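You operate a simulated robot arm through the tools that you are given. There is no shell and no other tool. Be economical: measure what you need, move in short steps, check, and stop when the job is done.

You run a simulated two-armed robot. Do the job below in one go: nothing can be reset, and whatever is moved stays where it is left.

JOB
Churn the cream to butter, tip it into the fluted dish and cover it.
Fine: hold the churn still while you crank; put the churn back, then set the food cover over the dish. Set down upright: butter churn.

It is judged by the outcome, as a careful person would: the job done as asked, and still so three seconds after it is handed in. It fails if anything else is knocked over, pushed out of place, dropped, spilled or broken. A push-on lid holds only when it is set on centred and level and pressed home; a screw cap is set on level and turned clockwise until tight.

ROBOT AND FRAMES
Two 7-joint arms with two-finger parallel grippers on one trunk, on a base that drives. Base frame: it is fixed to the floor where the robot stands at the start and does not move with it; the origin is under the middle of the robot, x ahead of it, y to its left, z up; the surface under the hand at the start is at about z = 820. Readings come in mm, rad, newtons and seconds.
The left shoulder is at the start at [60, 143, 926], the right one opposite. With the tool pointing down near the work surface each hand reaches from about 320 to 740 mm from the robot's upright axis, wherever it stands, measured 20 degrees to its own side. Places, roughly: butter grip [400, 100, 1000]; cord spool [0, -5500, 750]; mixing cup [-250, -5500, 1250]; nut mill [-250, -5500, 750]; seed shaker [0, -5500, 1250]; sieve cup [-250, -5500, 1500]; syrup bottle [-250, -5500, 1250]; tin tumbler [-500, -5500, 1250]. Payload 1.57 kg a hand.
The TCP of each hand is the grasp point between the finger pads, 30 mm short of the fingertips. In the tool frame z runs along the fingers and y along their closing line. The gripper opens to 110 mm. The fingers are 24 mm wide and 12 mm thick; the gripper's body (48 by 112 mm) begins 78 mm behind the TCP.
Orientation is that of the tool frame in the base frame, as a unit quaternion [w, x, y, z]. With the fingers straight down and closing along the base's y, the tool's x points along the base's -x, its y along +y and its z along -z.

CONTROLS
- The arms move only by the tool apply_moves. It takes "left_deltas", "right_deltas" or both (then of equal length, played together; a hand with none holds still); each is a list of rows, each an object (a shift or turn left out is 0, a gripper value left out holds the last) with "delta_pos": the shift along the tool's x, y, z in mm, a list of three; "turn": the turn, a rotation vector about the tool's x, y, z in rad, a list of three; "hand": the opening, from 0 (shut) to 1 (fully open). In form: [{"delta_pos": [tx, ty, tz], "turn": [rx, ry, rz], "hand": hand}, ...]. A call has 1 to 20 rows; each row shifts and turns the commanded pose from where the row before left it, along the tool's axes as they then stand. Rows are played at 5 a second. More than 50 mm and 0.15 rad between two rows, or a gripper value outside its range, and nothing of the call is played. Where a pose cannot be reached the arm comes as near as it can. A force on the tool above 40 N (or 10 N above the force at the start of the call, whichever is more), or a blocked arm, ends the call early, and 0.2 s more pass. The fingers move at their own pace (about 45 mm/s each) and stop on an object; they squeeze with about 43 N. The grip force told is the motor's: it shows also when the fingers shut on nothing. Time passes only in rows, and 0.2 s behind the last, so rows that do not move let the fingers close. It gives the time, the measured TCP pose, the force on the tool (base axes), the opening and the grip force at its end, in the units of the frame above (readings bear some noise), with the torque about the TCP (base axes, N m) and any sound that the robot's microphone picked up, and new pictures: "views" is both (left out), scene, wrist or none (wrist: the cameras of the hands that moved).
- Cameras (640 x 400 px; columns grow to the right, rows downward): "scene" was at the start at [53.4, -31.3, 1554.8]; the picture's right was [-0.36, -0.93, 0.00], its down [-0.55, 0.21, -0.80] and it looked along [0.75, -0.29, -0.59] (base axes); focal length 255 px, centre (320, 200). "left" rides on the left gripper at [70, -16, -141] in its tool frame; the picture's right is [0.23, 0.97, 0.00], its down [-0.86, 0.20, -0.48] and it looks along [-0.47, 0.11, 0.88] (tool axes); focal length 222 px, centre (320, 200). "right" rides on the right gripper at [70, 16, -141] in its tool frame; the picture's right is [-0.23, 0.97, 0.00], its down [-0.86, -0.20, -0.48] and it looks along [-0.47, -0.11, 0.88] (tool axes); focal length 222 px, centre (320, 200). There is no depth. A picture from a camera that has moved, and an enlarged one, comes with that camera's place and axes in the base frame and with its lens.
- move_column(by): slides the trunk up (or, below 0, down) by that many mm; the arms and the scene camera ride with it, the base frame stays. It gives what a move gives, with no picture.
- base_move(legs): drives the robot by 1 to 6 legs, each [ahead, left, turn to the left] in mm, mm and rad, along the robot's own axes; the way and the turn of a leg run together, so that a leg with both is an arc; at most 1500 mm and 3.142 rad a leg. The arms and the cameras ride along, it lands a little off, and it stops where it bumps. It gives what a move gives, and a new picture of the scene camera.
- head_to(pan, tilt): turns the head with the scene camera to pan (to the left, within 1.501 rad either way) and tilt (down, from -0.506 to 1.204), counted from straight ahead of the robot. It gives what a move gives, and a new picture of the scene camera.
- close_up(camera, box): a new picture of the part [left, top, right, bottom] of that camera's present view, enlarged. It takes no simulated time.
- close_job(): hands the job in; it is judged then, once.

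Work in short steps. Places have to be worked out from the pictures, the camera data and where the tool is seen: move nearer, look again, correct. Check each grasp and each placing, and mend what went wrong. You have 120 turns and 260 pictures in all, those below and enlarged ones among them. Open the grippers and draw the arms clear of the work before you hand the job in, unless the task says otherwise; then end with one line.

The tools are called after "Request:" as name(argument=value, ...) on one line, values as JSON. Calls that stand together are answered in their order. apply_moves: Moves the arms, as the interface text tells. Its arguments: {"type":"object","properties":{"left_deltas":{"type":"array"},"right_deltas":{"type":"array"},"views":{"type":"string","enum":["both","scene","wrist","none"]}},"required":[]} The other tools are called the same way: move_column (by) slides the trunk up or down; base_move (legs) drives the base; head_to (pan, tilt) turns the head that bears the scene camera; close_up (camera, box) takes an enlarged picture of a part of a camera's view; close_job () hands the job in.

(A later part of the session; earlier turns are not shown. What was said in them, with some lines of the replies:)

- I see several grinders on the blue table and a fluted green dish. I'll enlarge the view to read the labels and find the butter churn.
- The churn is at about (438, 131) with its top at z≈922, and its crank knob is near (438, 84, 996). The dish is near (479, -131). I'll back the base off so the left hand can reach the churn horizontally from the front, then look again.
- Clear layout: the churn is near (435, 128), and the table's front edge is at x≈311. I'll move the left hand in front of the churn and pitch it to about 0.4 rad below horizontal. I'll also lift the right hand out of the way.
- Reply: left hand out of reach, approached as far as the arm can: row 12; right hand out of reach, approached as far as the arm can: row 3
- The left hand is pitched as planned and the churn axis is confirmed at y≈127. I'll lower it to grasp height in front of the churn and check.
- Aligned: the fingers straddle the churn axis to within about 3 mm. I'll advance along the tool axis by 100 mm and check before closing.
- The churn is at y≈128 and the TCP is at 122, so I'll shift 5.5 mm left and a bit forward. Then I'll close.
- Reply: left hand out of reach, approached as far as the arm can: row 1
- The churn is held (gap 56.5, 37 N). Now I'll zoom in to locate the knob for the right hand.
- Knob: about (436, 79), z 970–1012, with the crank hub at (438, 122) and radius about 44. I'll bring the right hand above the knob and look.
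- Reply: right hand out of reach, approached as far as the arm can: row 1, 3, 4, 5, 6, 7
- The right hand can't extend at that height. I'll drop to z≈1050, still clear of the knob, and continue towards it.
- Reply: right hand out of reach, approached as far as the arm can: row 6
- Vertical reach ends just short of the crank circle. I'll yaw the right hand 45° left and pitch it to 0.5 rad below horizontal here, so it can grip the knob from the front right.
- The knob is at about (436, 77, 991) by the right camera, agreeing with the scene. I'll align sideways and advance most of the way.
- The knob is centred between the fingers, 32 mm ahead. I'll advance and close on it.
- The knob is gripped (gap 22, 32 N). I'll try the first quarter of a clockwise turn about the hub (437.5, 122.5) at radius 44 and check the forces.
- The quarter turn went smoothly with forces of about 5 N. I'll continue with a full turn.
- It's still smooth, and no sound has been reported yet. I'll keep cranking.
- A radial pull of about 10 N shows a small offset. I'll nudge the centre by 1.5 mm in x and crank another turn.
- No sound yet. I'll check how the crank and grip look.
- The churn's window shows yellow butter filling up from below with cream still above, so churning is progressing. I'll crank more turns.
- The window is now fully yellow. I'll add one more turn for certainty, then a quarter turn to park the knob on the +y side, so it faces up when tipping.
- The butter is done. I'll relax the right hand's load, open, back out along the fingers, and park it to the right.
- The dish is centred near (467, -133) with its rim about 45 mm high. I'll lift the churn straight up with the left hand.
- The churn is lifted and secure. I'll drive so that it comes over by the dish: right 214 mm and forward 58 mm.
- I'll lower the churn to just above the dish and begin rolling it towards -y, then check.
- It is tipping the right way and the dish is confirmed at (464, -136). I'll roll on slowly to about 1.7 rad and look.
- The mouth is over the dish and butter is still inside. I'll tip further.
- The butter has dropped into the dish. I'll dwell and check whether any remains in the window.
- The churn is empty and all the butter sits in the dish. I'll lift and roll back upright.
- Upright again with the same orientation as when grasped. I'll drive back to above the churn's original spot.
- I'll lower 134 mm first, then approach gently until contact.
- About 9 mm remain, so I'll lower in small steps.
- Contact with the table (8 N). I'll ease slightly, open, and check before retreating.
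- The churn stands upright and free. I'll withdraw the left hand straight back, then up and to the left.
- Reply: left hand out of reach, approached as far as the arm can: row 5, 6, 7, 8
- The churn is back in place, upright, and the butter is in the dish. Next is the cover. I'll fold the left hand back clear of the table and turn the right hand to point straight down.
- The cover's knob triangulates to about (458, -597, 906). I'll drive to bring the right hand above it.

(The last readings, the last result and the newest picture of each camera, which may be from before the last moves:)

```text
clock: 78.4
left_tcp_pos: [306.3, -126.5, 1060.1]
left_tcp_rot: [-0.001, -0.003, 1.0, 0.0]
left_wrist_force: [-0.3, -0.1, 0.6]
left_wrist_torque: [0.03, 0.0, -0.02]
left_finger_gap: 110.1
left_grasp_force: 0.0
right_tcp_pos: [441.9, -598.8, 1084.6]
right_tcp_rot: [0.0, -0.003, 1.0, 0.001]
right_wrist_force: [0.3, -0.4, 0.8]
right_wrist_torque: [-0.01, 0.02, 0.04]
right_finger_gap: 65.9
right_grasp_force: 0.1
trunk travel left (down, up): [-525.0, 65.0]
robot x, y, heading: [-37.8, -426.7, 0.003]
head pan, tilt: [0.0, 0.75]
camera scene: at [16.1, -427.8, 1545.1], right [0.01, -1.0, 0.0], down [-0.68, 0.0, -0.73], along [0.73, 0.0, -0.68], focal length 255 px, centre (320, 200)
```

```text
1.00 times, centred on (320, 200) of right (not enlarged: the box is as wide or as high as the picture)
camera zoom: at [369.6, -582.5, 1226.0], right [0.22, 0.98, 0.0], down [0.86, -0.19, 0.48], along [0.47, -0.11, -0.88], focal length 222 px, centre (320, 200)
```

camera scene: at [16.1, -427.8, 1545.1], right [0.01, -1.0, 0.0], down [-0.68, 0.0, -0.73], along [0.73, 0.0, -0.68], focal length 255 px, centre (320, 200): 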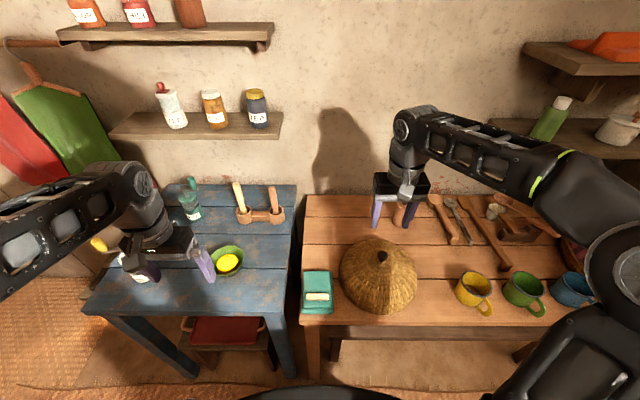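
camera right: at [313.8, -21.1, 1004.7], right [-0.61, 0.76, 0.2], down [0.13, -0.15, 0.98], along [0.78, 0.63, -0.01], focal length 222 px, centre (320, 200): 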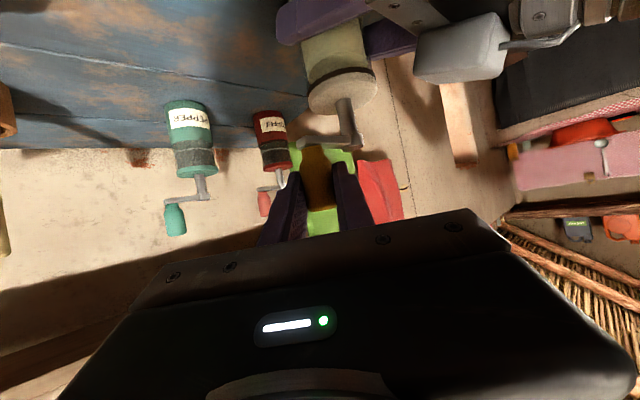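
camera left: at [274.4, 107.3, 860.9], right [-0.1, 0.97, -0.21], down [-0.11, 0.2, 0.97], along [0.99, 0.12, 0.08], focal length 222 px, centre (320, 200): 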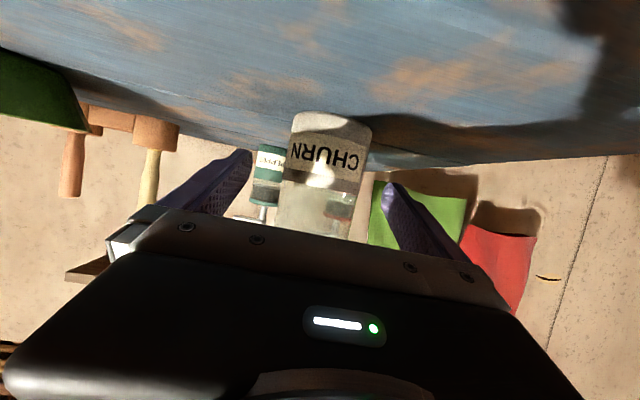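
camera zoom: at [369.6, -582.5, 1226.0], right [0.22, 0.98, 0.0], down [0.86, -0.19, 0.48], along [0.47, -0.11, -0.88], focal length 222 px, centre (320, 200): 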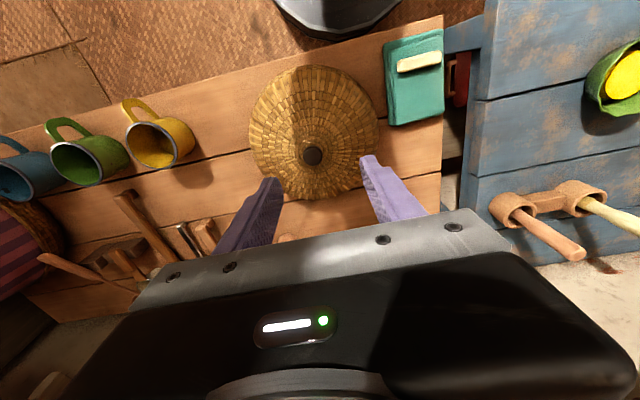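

The triangulated knob is about (473, -620, 880). I'll move over it, lower to z≈990, and look again.

Request:
apply_moves(right_deltas=[{"delta_pos": [-15, -10, 32]}, {"delta_pos": [-15, -10, 32]}, {"delta_pos": [0, 0, 31]}, {}], views="both")

Request:
close_up(camera="scene", box=[290, 180, 450, 340])

```text
clock: 79.4
left_tcp_pos: [305.4, -128.1, 1059.7]
left_tcp_rot: [0.0, -0.003, 1.0, 0.0]
left_wrist_force: [0.3, -0.1, 0.3]
left_wrist_torque: [0.02, 0.01, 0.01]
left_finger_gap: 110.0
left_grasp_force: 0.1
right_tcp_pos: [470.8, -618.3, 991.6]
right_tcp_rot: [0.0, -0.002, 1.0, 0.0]
right_wrist_force: [0.7, -0.1, 0.2]
right_wrist_torque: [0.02, 0.0, 0.02]
right_finger_gap: 66.3
right_grasp_force: 0.0
trunk travel left (down, up): [-525.0, 65.0]
robot x, y, heading: [-38.8, -430.4, 0.001]
head pan, tilt: [0.0, 0.75]
camera scene: at [15.7, -426.9, 1545.1], right [0.01, -1.0, 0.0], down [-0.68, 0.0, -0.73], along [0.73, 0.0, -0.68], focal length 255 px, centre (320, 200)
camera right: at [399.1, -601.8, 1132.5], right [0.22, 0.98, 0.0], down [0.86, -0.19, 0.48], along [0.47, -0.11, -0.88], focal length 222 px, centre (320, 200)
```

scene: 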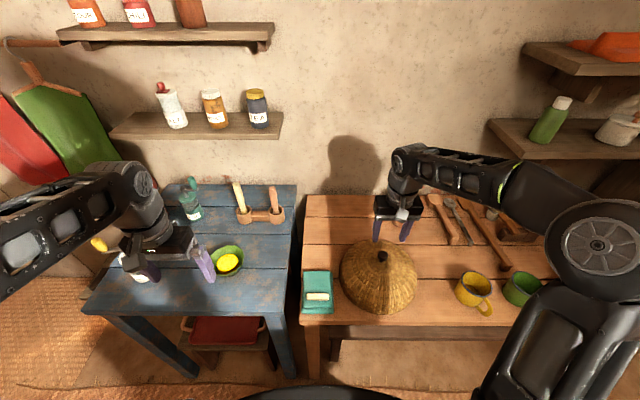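
right: 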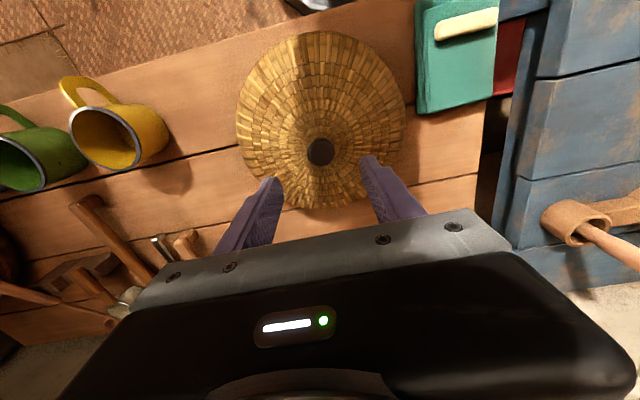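

```text
2.50 times, centred on (370, 260) of scene
camera zoom: at [15.7, -426.9, 1545.1], right [0.01, -1.0, 0.0], down [-0.68, 0.0, -0.73], along [0.73, 0.0, -0.68], focal length 638 px, centre (195, 50)
```

zoom: 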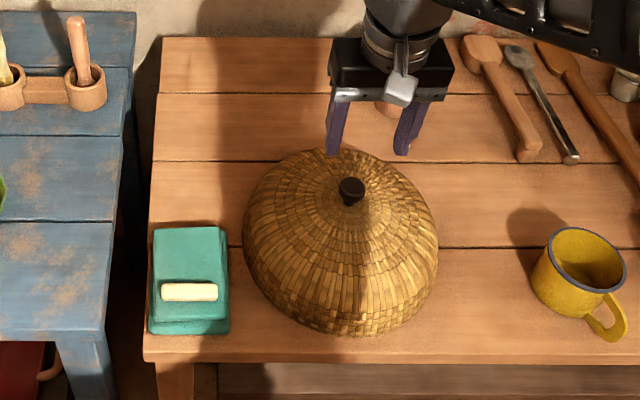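

The knob triangulates to (466, -617.5), top z≈900. I'll shift and lower to z≈935, then check.

Request:
apply_moves(right_deltas=[{"delta_pos": [5, 1, 28]}, {"delta_pos": [0, 0, 28]}, {}], views="wrist")

Request:
close_up(camera="scene", box=[340, 200, 440, 300])

```text
clock: 80.2
left_tcp_pos: [306.4, -127.8, 1060.4]
left_tcp_rot: [0.0, -0.002, 1.0, -0.001]
left_wrist_force: [-0.2, -0.5, 0.6]
left_wrist_torque: [0.02, 0.0, -0.01]
left_finger_gap: 110.0
left_grasp_force: 0.1
right_tcp_pos: [466.1, -618.4, 935.8]
right_tcp_rot: [0.001, -0.002, 1.0, 0.0]
right_wrist_force: [-0.6, 0.1, 0.7]
right_wrist_torque: [-0.01, -0.02, 0.0]
right_finger_gap: 66.3
right_grasp_force: 0.0
trunk travel left (down, up): [-525.0, 65.0]
robot x, y, heading: [-39.5, -426.0, 0.006]
head pan, tilt: [0.0, 0.75]
camera right: at [395.0, -601.8, 1076.5], right [0.22, 0.98, 0.0], down [0.86, -0.19, 0.48], along [0.47, -0.11, -0.88], focal length 222 px, centre (320, 200)
```

right: 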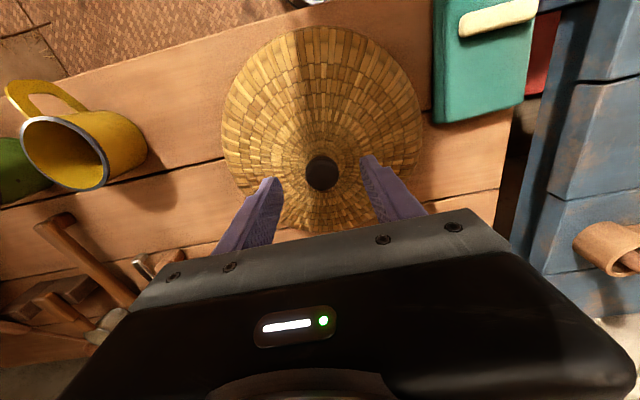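

```text
4.00 times, centred on (390, 250) of scene
camera zoom: at [15.6, -426.9, 1545.1], right [0.01, -1.0, 0.0], down [-0.68, 0.0, -0.73], along [0.73, 0.0, -0.68], focal length 1020 px, centre (40, 0)
```

zoom: 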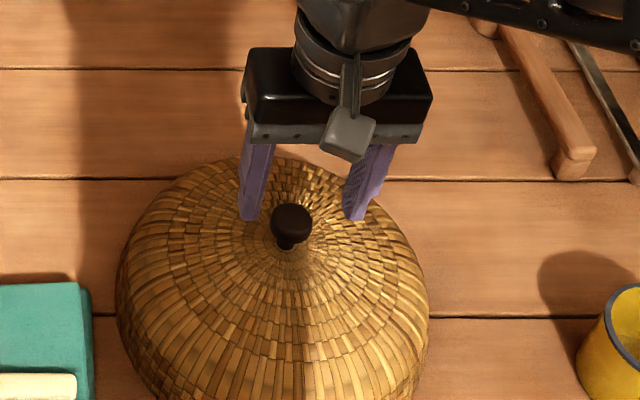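

The knob is centred between the fingers; its head spans about z 880–903. I'll lower 26 mm and close.

Request:
apply_moves(right_deltas=[{"delta_pos": [1, 1, 13]}, {"delta_pos": [0, 0, 13]}, {}, {"hand": 0.4}, {"hand": 0.25}, {"hand": 0.1}, {"hand": 0}, {}], views="wrist")

Request:
close_up(camera="scene", box=[340, 200, 440, 300])

```text
clock: 82.0
left_tcp_pos: [305.5, -128.5, 1059.2]
left_tcp_rot: [-0.001, -0.003, 1.0, 0.0]
left_wrist_force: [0.4, -0.3, -0.5]
left_wrist_torque: [0.04, -0.03, -0.01]
left_finger_gap: 109.9
left_grasp_force: 0.1
right_tcp_pos: [465.6, -617.5, 907.9]
right_tcp_rot: [-0.001, -0.003, 1.0, 0.0]
right_wrist_force: [0.8, -0.4, 0.8]
right_wrist_torque: [0.1, 0.07, 0.02]
right_finger_gap: 30.7
right_grasp_force: 38.6
trunk travel left (down, up): [-525.0, 65.0]
robot x, y, heading: [-36.7, -425.9, 0.004]
head pan, tilt: [0.0, 0.75]
camera right: at [393.8, -601.0, 1049.5], right [0.22, 0.98, 0.0], down [0.86, -0.19, 0.48], along [0.47, -0.11, -0.88], focal length 222 px, centre (320, 200)
```

right: 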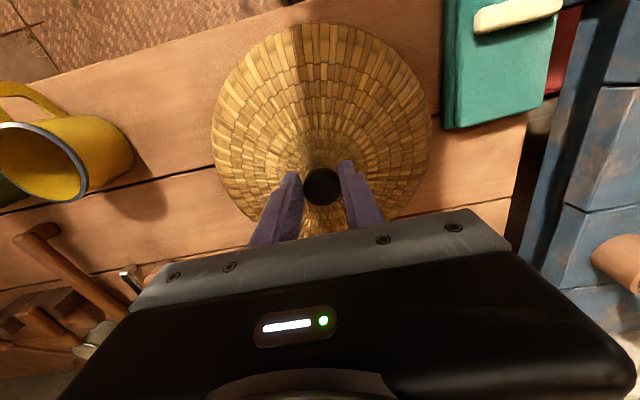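

```text
4.00 times, centred on (390, 250) of scene
camera zoom: at [15.9, -427.0, 1545.1], right [0.01, -1.0, 0.0], down [-0.68, 0.0, -0.73], along [0.73, 0.0, -0.68], focal length 1020 px, centre (40, 0)
```

zoom: 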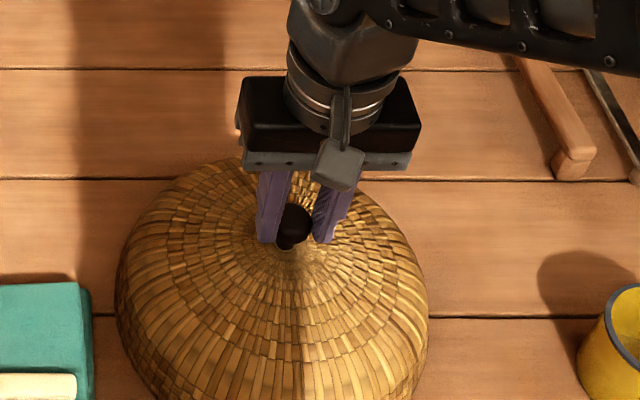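

The knob is gripped (gap 31, 39 N). I'll lift and check that it hangs level.

Request:
apply_moves(right_deltas=[{"delta_pos": [0, 0, -20]}, {"delta_pos": [0, 0, -30]}, {"delta_pos": [0, 0, -40]}, {"delta_pos": [0, 0, -40]}, {}], views="both")

```text
clock: 83.2
left_tcp_pos: [305.0, -127.8, 1059.4]
left_tcp_rot: [0.001, -0.002, 1.0, 0.0]
left_wrist_force: [0.0, 0.8, -0.6]
left_wrist_torque: [-0.02, 0.05, 0.04]
left_finger_gap: 109.8
left_grasp_force: 0.0
right_tcp_pos: [462.3, -617.4, 1039.4]
right_tcp_rot: [0.0, -0.002, 1.0, -0.001]
right_wrist_force: [1.1, -0.4, -2.1]
right_wrist_torque: [0.01, 0.0, -0.02]
right_finger_gap: 30.6
right_grasp_force: 39.6
trunk travel left (down, up): [-525.0, 65.0]
robot x, y, heading: [-38.7, -430.3, 0.008]
head pan, tilt: [0.0, 0.75]
camera scene: at [16.2, -427.0, 1545.1], right [0.01, -1.0, 0.0], down [-0.68, 0.0, -0.73], along [0.73, 0.0, -0.68], focal length 255 px, centre (320, 200)
camera right: at [391.5, -599.9, 1180.8], right [0.22, 0.98, 0.0], down [0.86, -0.19, 0.48], along [0.47, -0.11, -0.88], focal length 222 px, centre (320, 200)
```

scene: 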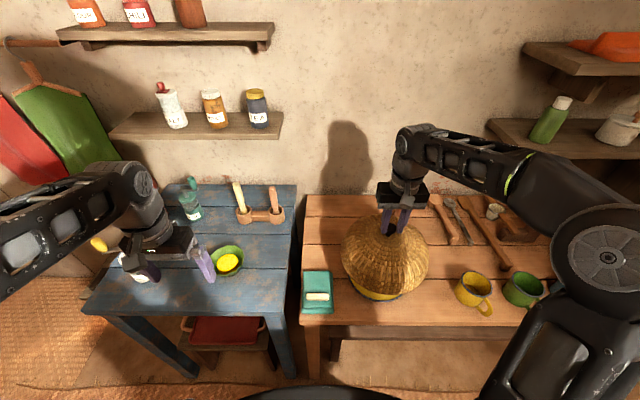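
right: 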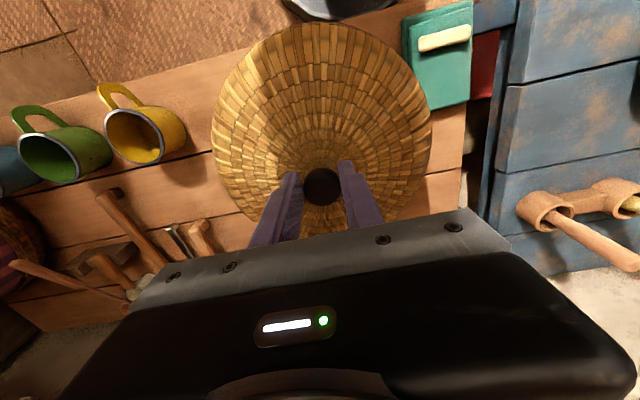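

Something yellow shows under the cover, so I'll look closer.

Request:
close_up(camera="scene", box=[290, 180, 490, 330])

```text
2.67 times, centred on (390, 255) of scene
camera zoom: at [16.2, -427.0, 1545.1], right [0.01, -1.0, 0.0], down [-0.68, 0.0, -0.73], along [0.73, 0.0, -0.68], focal length 680 px, centre (133, 53)
```

zoom: 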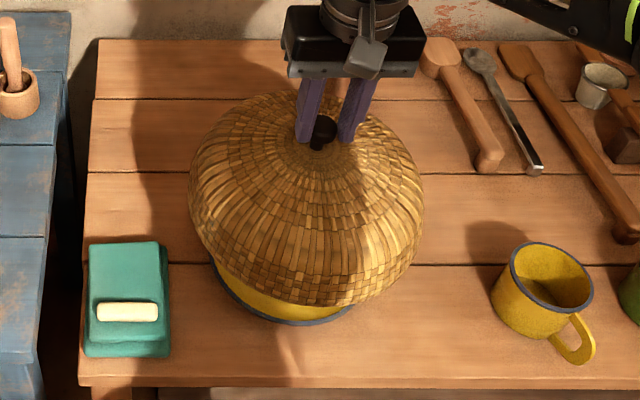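

There's a plate beneath the cover. Before going on, I'll check the striped dome seen far to the right, to be sure which one is the food cover.

Request:
head_to(pan=-0.7, tilt=0.6)

```text
clock: 84.3
left_tcp_pos: [305.1, -127.7, 1059.4]
left_tcp_rot: [0.0, -0.003, 1.0, 0.0]
left_wrist_force: [-0.1, -0.6, 0.3]
left_wrist_torque: [0.01, -0.01, -0.02]
left_finger_gap: 110.3
left_grasp_force: 0.0
right_tcp_pos: [463.2, -615.9, 1038.2]
right_tcp_rot: [0.0, -0.003, 1.0, 0.001]
right_wrist_force: [-0.9, -0.1, -1.6]
right_wrist_torque: [0.01, 0.02, 0.04]
right_finger_gap: 30.6
right_grasp_force: 40.2
trunk travel left (down, up): [-525.0, 65.0]
robot x, y, heading: [-33.2, -428.1, 0.005]
head pan, tilt: [-0.7, 0.6]
camera scene: at [1.1, -483.9, 1558.0], right [-0.64, -0.77, 0.0], down [-0.43, 0.36, -0.82], along [0.63, -0.53, -0.57], focal length 255 px, centre (320, 200)
```

scene: 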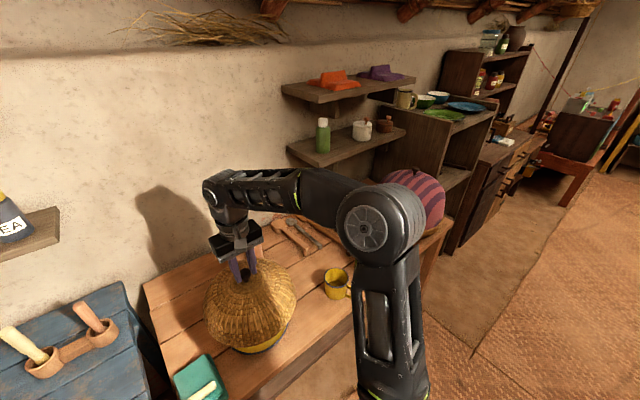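

The striped one is a knitted cosy, so the wicker dome is the food cover. I'll raise it a little more, drive back left to the blue table, and turn the head ahead.

Request:
apply_moves(right_deltas=[{"delta_pos": [0, 0, -30]}, {}], views="none")

Request:
base_move(legs=[[0, 430, 0]])

Request:
head_to(pan=-0.2, tilt=0.85)

```text
clock: 84.9
left_tcp_pos: [306.4, -128.7, 1060.3]
left_tcp_rot: [0.0, -0.003, 1.0, 0.0]
left_wrist_force: [0.8, -0.3, 0.3]
left_wrist_torque: [0.03, 0.0, 0.04]
left_finger_gap: 110.1
left_grasp_force: 0.1
right_tcp_pos: [464.3, -614.8, 1068.3]
right_tcp_rot: [-0.001, -0.003, 1.0, 0.0]
right_wrist_force: [0.2, -0.4, -1.3]
right_wrist_torque: [0.01, 0.02, -0.02]
right_finger_gap: 31.0
right_grasp_force: 40.1
trunk travel left (down, up): [-525.0, 65.0]
robot x, y, heading: [-36.8, -429.3, 0.009]
head pan, tilt: [-0.7, 0.6]
```

```text
clock: 87.5
left_tcp_pos: [293.0, 303.2, 1059.7]
left_tcp_rot: [0.0, -0.011, 1.0, 0.0]
left_wrist_force: [0.0, -0.3, -0.3]
left_wrist_torque: [-0.04, 0.0, 0.01]
left_finger_gap: 110.3
left_grasp_force: 0.1
right_tcp_pos: [460.7, -183.0, 1069.1]
right_tcp_rot: [-0.001, -0.012, 1.0, 0.0]
right_wrist_force: [-0.1, 0.0, -1.5]
right_wrist_torque: [-0.06, 0.06, 0.0]
right_finger_gap: 30.8
right_grasp_force: 39.8
trunk travel left (down, up): [-525.0, 65.0]
robot x, y, heading: [-44.3, -2.5, 0.027]
head pan, tilt: [-0.7, 0.6]
camera scene: at [-4.4, -59.2, 1558.0], right [-0.63, -0.78, 0.0], down [-0.44, 0.35, -0.83], along [0.64, -0.52, -0.56], focal length 255 px, centre (320, 200)
```

scene: 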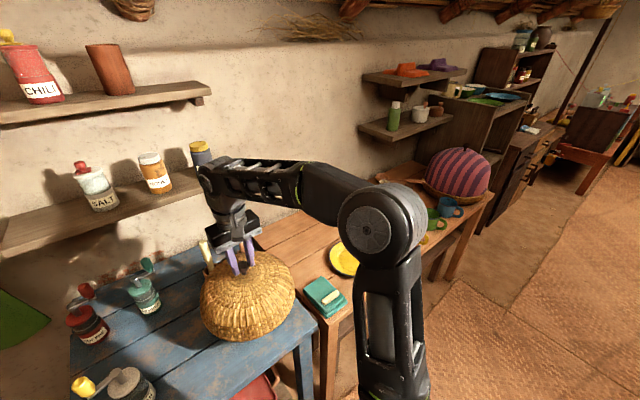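

```text
clock: 88.4
left_tcp_pos: [293.1, 300.0, 1058.8]
left_tcp_rot: [0.0, -0.012, 1.0, 0.0]
left_wrist_force: [-0.2, -0.8, -0.6]
left_wrist_torque: [-0.01, -0.04, 0.01]
left_finger_gap: 109.9
left_grasp_force: 0.1
right_tcp_pos: [460.1, -184.0, 1069.0]
right_tcp_rot: [0.0, -0.012, 1.0, -0.001]
right_wrist_force: [0.0, 0.1, -0.8]
right_wrist_torque: [0.0, 0.0, 0.0]
right_finger_gap: 30.7
right_grasp_force: 39.9
trunk travel left (down, up): [-525.0, 65.0]
robot x, y, heading: [-45.3, -4.3, 0.02]
head pan, tilt: [-0.201, 0.85]
camera scene: at [3.6, -18.7, 1537.1], right [-0.18, -0.98, 0.0], down [-0.74, 0.13, -0.66], along [0.65, -0.12, -0.75], focal length 255 px, centre (320, 200)
```

scene: 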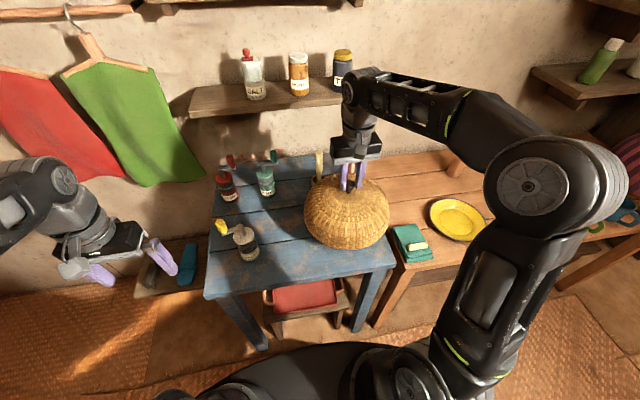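

Everything else is undisturbed. I'll shift the cover over the dish centre (464, -135) and lower to z≈985.

Request:
apply_moves(right_deltas=[{"delta_pos": [-2.5, 24.5, 0]}, {"delta_pos": [-2.5, 24.5, 0]}, {}, {"delta_pos": [0, 0, 28]}, {"delta_pos": [0, 0, 28]}, {"delta_pos": [0, 0, 28]}, {}], views="both")

Request:
close_up(camera="scene", box=[200, 140, 420, 290])

```text
clock: 90.0
left_tcp_pos: [292.7, 301.3, 1059.9]
left_tcp_rot: [0.0, -0.012, 1.0, 0.0]
left_wrist_force: [0.3, 0.0, 0.2]
left_wrist_torque: [0.03, 0.02, -0.03]
left_finger_gap: 110.1
left_grasp_force: 0.0
right_tcp_pos: [462.4, -133.1, 985.8]
right_tcp_rot: [0.0, -0.013, 1.0, 0.0]
right_wrist_force: [0.5, -0.5, -0.9]
right_wrist_torque: [0.01, 0.05, -0.01]
right_finger_gap: 30.7
right_grasp_force: 40.2
trunk travel left (down, up): [-525.0, 65.0]
robot x, y, heading: [-49.4, -3.7, 0.025]
head pan, tilt: [-0.201, 0.85]
camera scene: at [3.4, -18.6, 1537.1], right [-0.18, -0.98, 0.0], down [-0.74, 0.13, -0.66], along [0.65, -0.12, -0.75], focal length 255 px, centre (320, 200)
camera right: at [391.2, -118.4, 1127.4], right [0.2, 0.98, 0.0], down [0.86, -0.18, 0.48], along [0.47, -0.1, -0.88], focal length 222 px, centre (320, 200)
```

scene: 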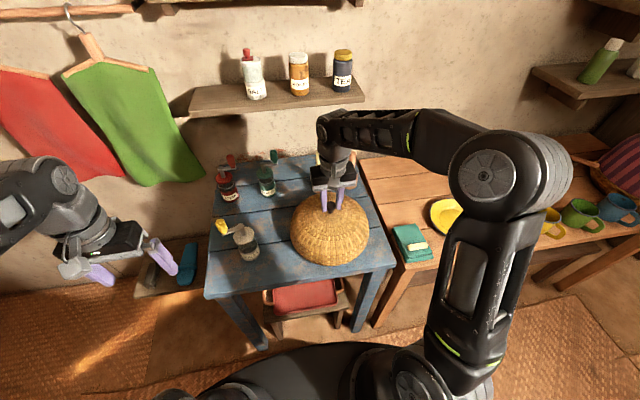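
right: 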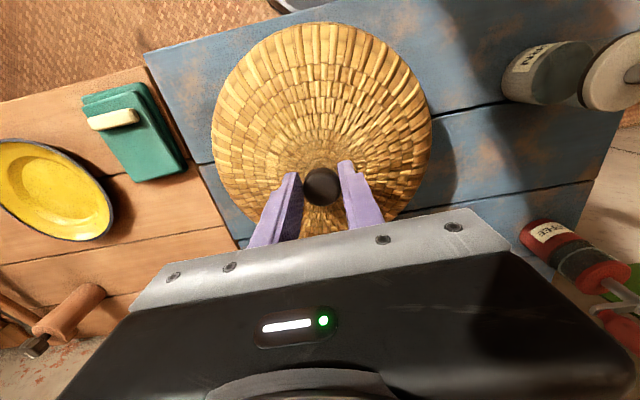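

```text
2.67 times, centred on (310, 215) of scene
camera zoom: at [3.4, -18.6, 1537.1], right [-0.18, -0.98, 0.0], down [-0.74, 0.13, -0.66], along [0.65, -0.12, -0.75], focal length 680 px, centre (347, 160)
```

zoom: 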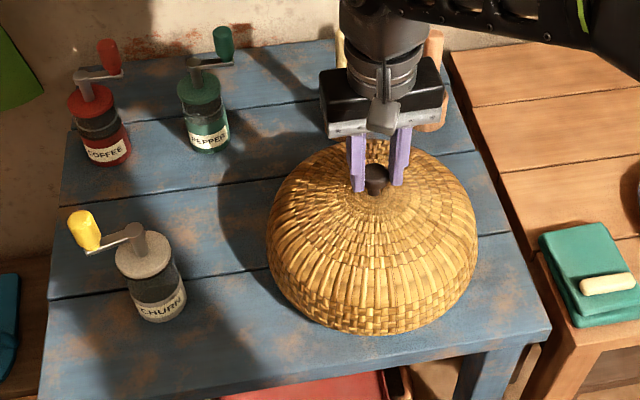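

The cover is centred and well clear of its neighbours. I'll lower it gradually until contact.

Request:
apply_moves(right_deltas=[{"delta_pos": [0, 0, 10]}, {"delta_pos": [0, 0, 10]}, {"delta_pos": [0, 0, 8]}, {"delta_pos": [0, 0, 4]}, {"delta_pos": [0, 0, 4]}, {}], views="none")

```text
clock: 90.8
left_tcp_pos: [292.4, 302.7, 1060.8]
left_tcp_rot: [0.001, -0.011, 1.0, 0.001]
left_wrist_force: [-0.4, 1.0, -0.3]
left_wrist_torque: [0.03, 0.0, 0.02]
left_finger_gap: 110.1
left_grasp_force: 0.0
right_tcp_pos: [467.0, -133.7, 966.9]
right_tcp_rot: [0.008, -0.011, 1.0, 0.001]
right_wrist_force: [-3.8, -1.4, 22.1]
right_wrist_torque: [-0.33, 0.9, -0.03]
right_finger_gap: 30.8
right_grasp_force: 39.2
trunk travel left (down, up): [-525.0, 65.0]
robot x, y, heading: [-44.2, -5.5, 0.021]
head pan, tilt: [-0.201, 0.85]
stopped in row 3 (right hand): the force on the tool passed its limit at 42 N (the readings are from after the stop); the commanded pose is now the measured one
```

Contact at z≈967, earlier than expected. I'll look at what touched.

Request:
close_up(camera="scene", box=[240, 160, 400, 280])

Request:
close_up(camera="right", box=[140, 0, 500, 225])

```text
3.33 times, centred on (320, 220) of scene
camera zoom: at [2.0, -18.2, 1537.4], right [-0.18, -0.98, 0.0], down [-0.74, 0.13, -0.66], along [0.65, -0.12, -0.75], focal length 850 px, centre (320, 133)
```

zoom: 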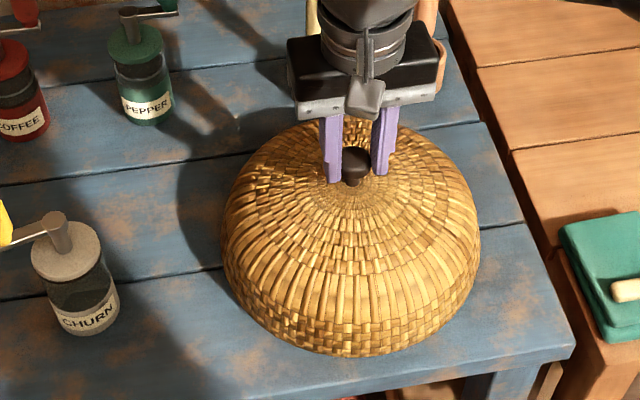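

```text
1.78 times, centred on (320, 112) of right
camera zoom: at [393.1, -119.1, 1107.2], right [0.2, 0.98, 0.01], down [0.85, -0.18, 0.49], along [0.48, -0.1, -0.87], focal length 395 px, centre (320, 356)
```

zoom: 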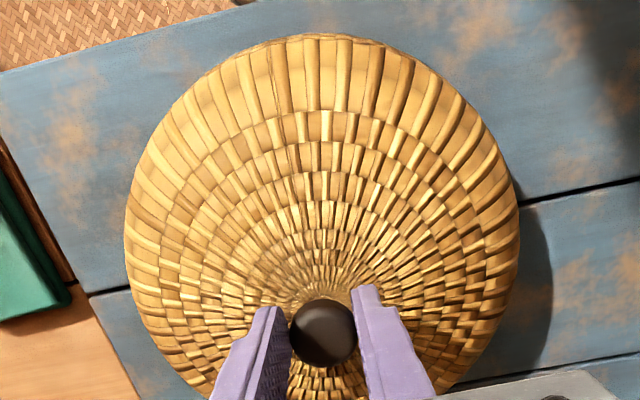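

The geometry suggests the rim is on the table. I'll ease the push, and use the left hand's camera from the side to verify the rim sits flat: I'll turn it to look towards -y.

Request:
apply_moves(right_deltas=[{"delta_pos": [0, 0, -1]}, {}], views="none")

Request:
apply_moves(left_deltas=[{"turn": [0, -0.14, 0]}, {"turn": [0, -0.14, 0]}, {"turn": [0, -0.14, 0]}, {"turn": [0, -0.14, 0]}, {"turn": [0, -0.14, 0]}, {"turn": [0, -0.14, 0]}, {}], views="wrist")

```text
clock: 91.4
left_tcp_pos: [293.0, 302.3, 1060.0]
left_tcp_rot: [0.001, -0.012, 1.0, 0.0]
left_wrist_force: [0.0, 0.2, 0.7]
left_wrist_torque: [-0.02, 0.0, -0.02]
left_finger_gap: 109.8
left_grasp_force: 0.0
right_tcp_pos: [467.2, -134.0, 966.5]
right_tcp_rot: [0.008, -0.012, 1.0, 0.001]
right_wrist_force: [1.8, -1.8, 26.9]
right_wrist_torque: [-0.24, -0.42, -0.02]
right_finger_gap: 30.7
right_grasp_force: 40.0
trunk travel left (down, up): [-525.0, 65.0]
robot x, y, heading: [-43.0, -4.0, 0.024]
head pan, tilt: [-0.201, 0.85]
```

```text
clock: 93.0
left_tcp_pos: [315.7, 325.5, 1097.3]
left_tcp_rot: [0.408, -0.011, 0.913, 0.004]
left_wrist_force: [-0.2, 0.4, 0.5]
left_wrist_torque: [-0.01, -0.03, 0.0]
left_finger_gap: 110.0
left_grasp_force: 0.1
left hand out of reach, approached as far as the arm can: row 5, 6
right_tcp_pos: [466.7, -134.0, 966.0]
right_tcp_rot: [0.008, -0.012, 1.0, 0.001]
right_wrist_force: [5.4, -1.3, 32.4]
right_wrist_torque: [-0.2, -0.55, -0.01]
right_finger_gap: 30.6
right_grasp_force: 39.8
trunk travel left (down, up): [-525.0, 65.0]
robot x, y, heading: [-47.3, -4.5, 0.024]
head pan, tilt: [-0.201, 0.85]
camera left: at [165.4, 305.4, 1137.7], right [-0.17, 0.97, -0.17], down [0.21, 0.21, 0.96], along [0.96, 0.13, -0.24], focal length 222 px, centre (320, 200)
```

left: 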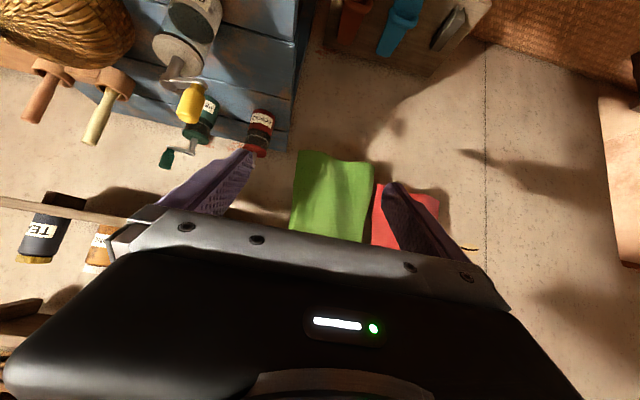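

The push on the cover is still about 30 N, so I'll relieve it first.

Request:
apply_moves(right_deltas=[{"delta_pos": [0, 0, -2]}, {}, {}], views="none")

Request:
apply_moves(left_deltas=[{"turn": [0, 0, 0.14]}, {"turn": [-0.14, 0, 0]}, {"turn": [-0.14, 0, 0]}, {"turn": [-0.14, 0, 0]}, {"turn": [-0.14, 0, 0]}, {"turn": [-0.14, 0, 0]}, {}], views="wrist")

```text
clock: 93.8
left_tcp_pos: [318.0, 324.5, 1095.7]
left_tcp_rot: [0.406, -0.011, 0.914, 0.005]
left_wrist_force: [0.0, -0.2, 0.6]
left_wrist_torque: [-0.05, 0.0, 0.01]
left_finger_gap: 110.0
left_grasp_force: 0.0
right_tcp_pos: [465.6, -135.1, 967.0]
right_tcp_rot: [0.004, -0.011, 1.0, 0.0]
right_wrist_force: [4.3, 1.5, 12.2]
right_wrist_torque: [-0.21, -0.32, 0.06]
right_finger_gap: 30.7
right_grasp_force: 40.0
trunk travel left (down, up): [-525.0, 65.0]
robot x, y, heading: [-47.2, -6.8, 0.025]
head pan, tilt: [-0.201, 0.85]
```

```text
clock: 95.4
left_tcp_pos: [373.0, 280.4, 1107.9]
left_tcp_rot: [0.412, -0.041, 0.879, 0.237]
left_wrist_force: [0.2, 0.4, -0.1]
left_wrist_torque: [-0.01, -0.02, -0.04]
left_finger_gap: 110.1
left_grasp_force: 0.1
left hand out of reach, approached as far as the arm can: row 2, 3, 4, 5
right_tcp_pos: [465.3, -135.6, 967.3]
right_tcp_rot: [0.006, -0.011, 1.0, 0.0]
right_wrist_force: [-0.3, 0.2, -1.4]
right_wrist_torque: [0.01, 0.0, 0.03]
right_finger_gap: 30.7
right_grasp_force: 39.7
trunk travel left (down, up): [-525.0, 65.0]
robot x, y, heading: [-45.3, -3.5, 0.025]
head pan, tilt: [-0.201, 0.85]
stopped in row 7 (left hand): the arm was blocked; the commanded pose is now the measured one
camera left: at [231.2, 211.3, 1127.7], right [-0.41, 0.89, 0.21], down [0.17, -0.15, 0.97], along [0.9, 0.43, -0.09], focal length 222 px, centre (320, 200)
```

left: 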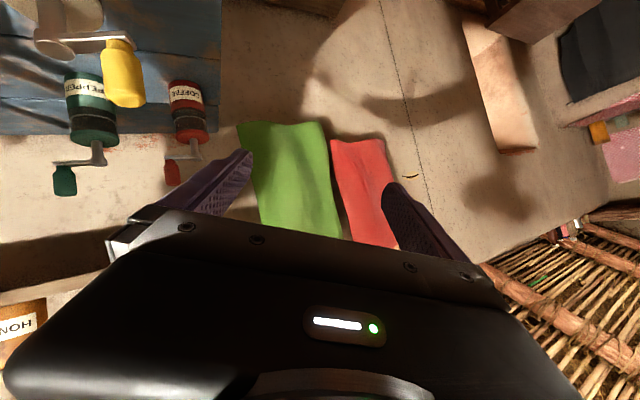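

The force is now near zero, with the cover resting. Geometrically only the table can be touching the rim, since the dish and butter are far below the dome's inside. I'll undo the left hand's turn and check the scene.

Request:
apply_moves(left_deltas=[{"turn": [0.14, 0, 0]}, {"turn": [0.14, 0, 0]}, {"turn": [0.14, 0, 0]}, {"turn": [0.14, 0, 0]}, {"turn": [0, 0, -0.14]}, {}], views="scene")

Request:
close_up(camera="scene", box=[200, 140, 420, 290])

```text
clock: 96.8
left_tcp_pos: [371.7, 282.8, 1108.8]
left_tcp_rot: [0.405, 0.01, 0.913, -0.041]
left_wrist_force: [-0.8, 0.5, 0.1]
left_wrist_torque: [-0.03, -0.03, 0.01]
left_finger_gap: 110.1
left_grasp_force: 0.0
right_tcp_pos: [465.5, -135.8, 967.8]
right_tcp_rot: [0.005, -0.011, 1.0, 0.0]
right_wrist_force: [0.2, 0.2, -1.5]
right_wrist_torque: [0.02, 0.01, -0.01]
right_finger_gap: 30.7
right_grasp_force: 39.8
trunk travel left (down, up): [-525.0, 65.0]
robot x, y, heading: [-46.1, -5.7, 0.024]
head pan, tilt: [-0.201, 0.85]
camera scene: at [3.6, -18.3, 1537.1], right [-0.18, -0.98, 0.0], down [-0.74, 0.13, -0.66], along [0.65, -0.12, -0.75], focal length 255 px, centre (320, 200)
```

scene: 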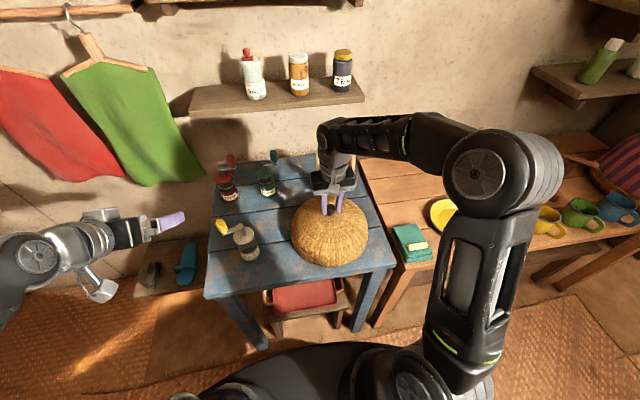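

```text
2.67 times, centred on (310, 215) of scene
camera zoom: at [3.6, -18.3, 1537.1], right [-0.18, -0.98, 0.0], down [-0.74, 0.13, -0.66], along [0.65, -0.12, -0.75], focal length 680 px, centre (347, 160)
```

zoom: 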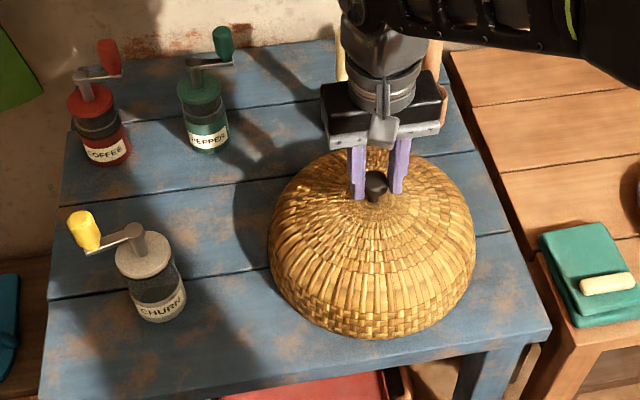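

The cover hangs a hair above the table. I'll lower 1.5 mm, then open slowly.

Request:
apply_moves(right_deltas=[{"delta_pos": [0, 0, 1]}, {"delta_pos": [0, 0, 0.7]}, {}], views="none")

```text
clock: 97.6
left_tcp_pos: [371.4, 282.2, 1110.2]
left_tcp_rot: [0.405, 0.01, 0.913, -0.041]
left_wrist_force: [-0.1, 0.2, 0.4]
left_wrist_torque: [0.0, 0.02, 0.01]
left_finger_gap: 109.8
left_grasp_force: 0.0
right_tcp_pos: [466.4, -135.3, 965.2]
right_tcp_rot: [0.006, -0.012, 1.0, 0.0]
right_wrist_force: [-2.2, -2.9, 12.1]
right_wrist_torque: [-0.32, 0.34, -0.07]
right_finger_gap: 31.1
right_grasp_force: 39.6
trunk travel left (down, up): [-525.0, 65.0]
robot x, y, heading: [-43.1, -1.7, 0.021]
head pan, tilt: [-0.201, 0.85]
```

Contact is firm. I'll ease 0.8 mm and open.

Request:
apply_moves(right_deltas=[{"delta_pos": [0, 0, -0.6]}, {"hand": 0.35}, {"hand": 0.45}, {"hand": 0.6}, {}, {}], views="wrist")

Request:
close_up(camera="scene", box=[200, 140, 420, 290])

```text
clock: 99.0
left_tcp_pos: [372.1, 281.9, 1108.5]
left_tcp_rot: [0.404, 0.01, 0.914, -0.042]
left_wrist_force: [0.3, 0.2, -0.4]
left_wrist_torque: [0.01, -0.01, 0.0]
left_finger_gap: 110.2
left_grasp_force: 0.0
right_tcp_pos: [466.6, -133.8, 967.0]
right_tcp_rot: [0.005, -0.011, 1.0, 0.0]
right_wrist_force: [0.0, -0.1, -0.6]
right_wrist_torque: [0.04, -0.03, -0.02]
right_finger_gap: 65.5
right_grasp_force: 0.0
trunk travel left (down, up): [-525.0, 65.0]
robot x, y, heading: [-45.0, -3.6, 0.023]
head pan, tilt: [-0.201, 0.85]
camera right: at [394.6, -119.4, 1106.5], right [0.2, 0.98, 0.0], down [0.85, -0.18, 0.49], along [0.48, -0.1, -0.87], focal length 222 px, centre (320, 200)
```

right: 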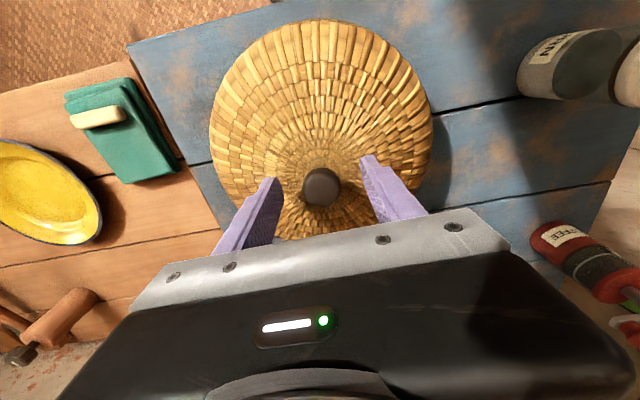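

```text
2.67 times, centred on (310, 215) of scene
camera zoom: at [3.3, -18.6, 1537.1], right [-0.18, -0.98, 0.0], down [-0.74, 0.13, -0.66], along [0.65, -0.12, -0.75], focal length 680 px, centre (347, 160)
```

zoom: 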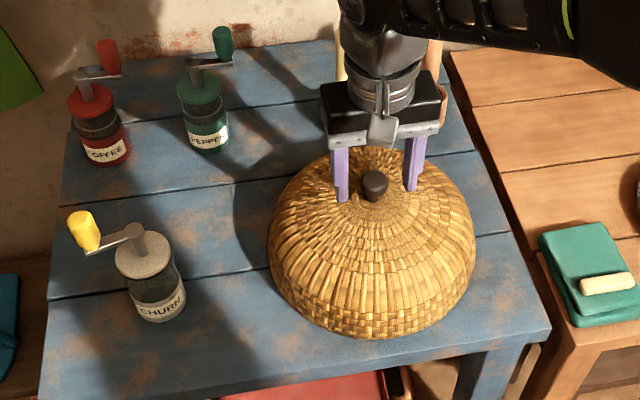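

The cover stands level and free. I'll lift the right hand away and back the robot off.

Request:
apply_moves(right_deltas=[{"delta_pos": [0, 0, -35]}, {"delta_pos": [0, 0, -35]}, {"delta_pos": [0, 0, -30]}, {"delta_pos": [30, 0, 0]}, {"delta_pos": [30, 0, 0]}, {}], views="none")

Request:
base_move(legs=[[-200, 0, 0]])

Request:
close_up(camera="scene", box=[200, 100, 440, 300])

```text
clock: 100.4
left_tcp_pos: [373.0, 282.3, 1110.0]
left_tcp_rot: [0.404, 0.01, 0.914, -0.042]
left_wrist_force: [0.2, 0.3, 0.5]
left_wrist_torque: [-0.03, 0.02, -0.04]
left_finger_gap: 109.9
left_grasp_force: 0.0
right_tcp_pos: [403.9, -136.2, 1067.1]
right_tcp_rot: [0.006, -0.012, 1.0, 0.001]
right_wrist_force: [0.0, -1.0, -0.1]
right_wrist_torque: [0.0, 0.0, -0.02]
right_finger_gap: 66.1
right_grasp_force: 0.1
trunk travel left (down, up): [-525.0, 65.0]
robot x, y, heading: [-47.9, -3.6, 0.026]
head pan, tilt: [-0.201, 0.85]
```

```text
clock: 102.0
left_tcp_pos: [171.3, 277.1, 1111.2]
left_tcp_rot: [0.405, 0.01, 0.913, -0.041]
left_wrist_force: [-0.8, 0.4, 0.1]
left_wrist_torque: [0.02, -0.02, -0.01]
left_finger_gap: 110.2
left_grasp_force: 0.1
right_tcp_pos: [202.6, -141.4, 1067.0]
right_tcp_rot: [0.005, -0.012, 1.0, 0.0]
right_wrist_force: [0.2, 0.2, -0.5]
right_wrist_torque: [-0.02, -0.01, -0.04]
right_finger_gap: 66.0
right_grasp_force: 0.1
trunk travel left (down, up): [-525.0, 65.0]
robot x, y, heading: [-244.0, -5.1, 0.024]
head pan, tilt: [-0.201, 0.85]
camera scene: at [-199.6, -23.3, 1537.2], right [-0.18, -0.98, 0.0], down [-0.74, 0.13, -0.66], along [0.65, -0.12, -0.75], focal length 255 px, centre (320, 200)
```

scene: 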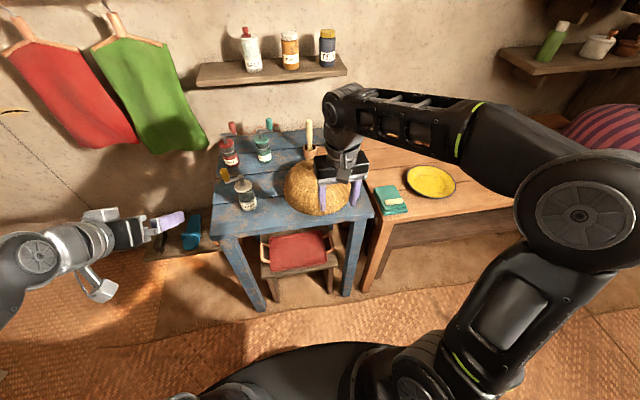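

```text
2.00 times, centred on (320, 200) of scene
camera zoom: at [-199.6, -23.3, 1537.2], right [-0.18, -0.98, 0.0], down [-0.74, 0.13, -0.66], along [0.65, -0.12, -0.75], focal length 510 px, centre (320, 200)
```

zoom: 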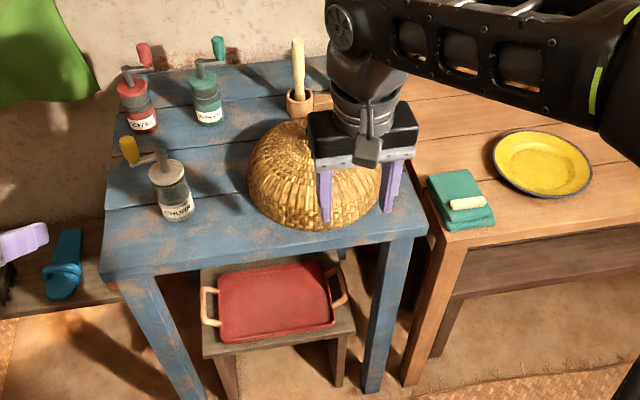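

The cover sits flat on the blue table over the dish. The churn is upright in its place, nothing else has moved, and both arms are clear with grippers open, so I'm handing in.

Request:
close_job()

```text
The job is handed in.
```

The cream is churned to butter and tipped into the fluted dish, the churn is back upright in its place, and the food cover is over the dish; the job is handed in.
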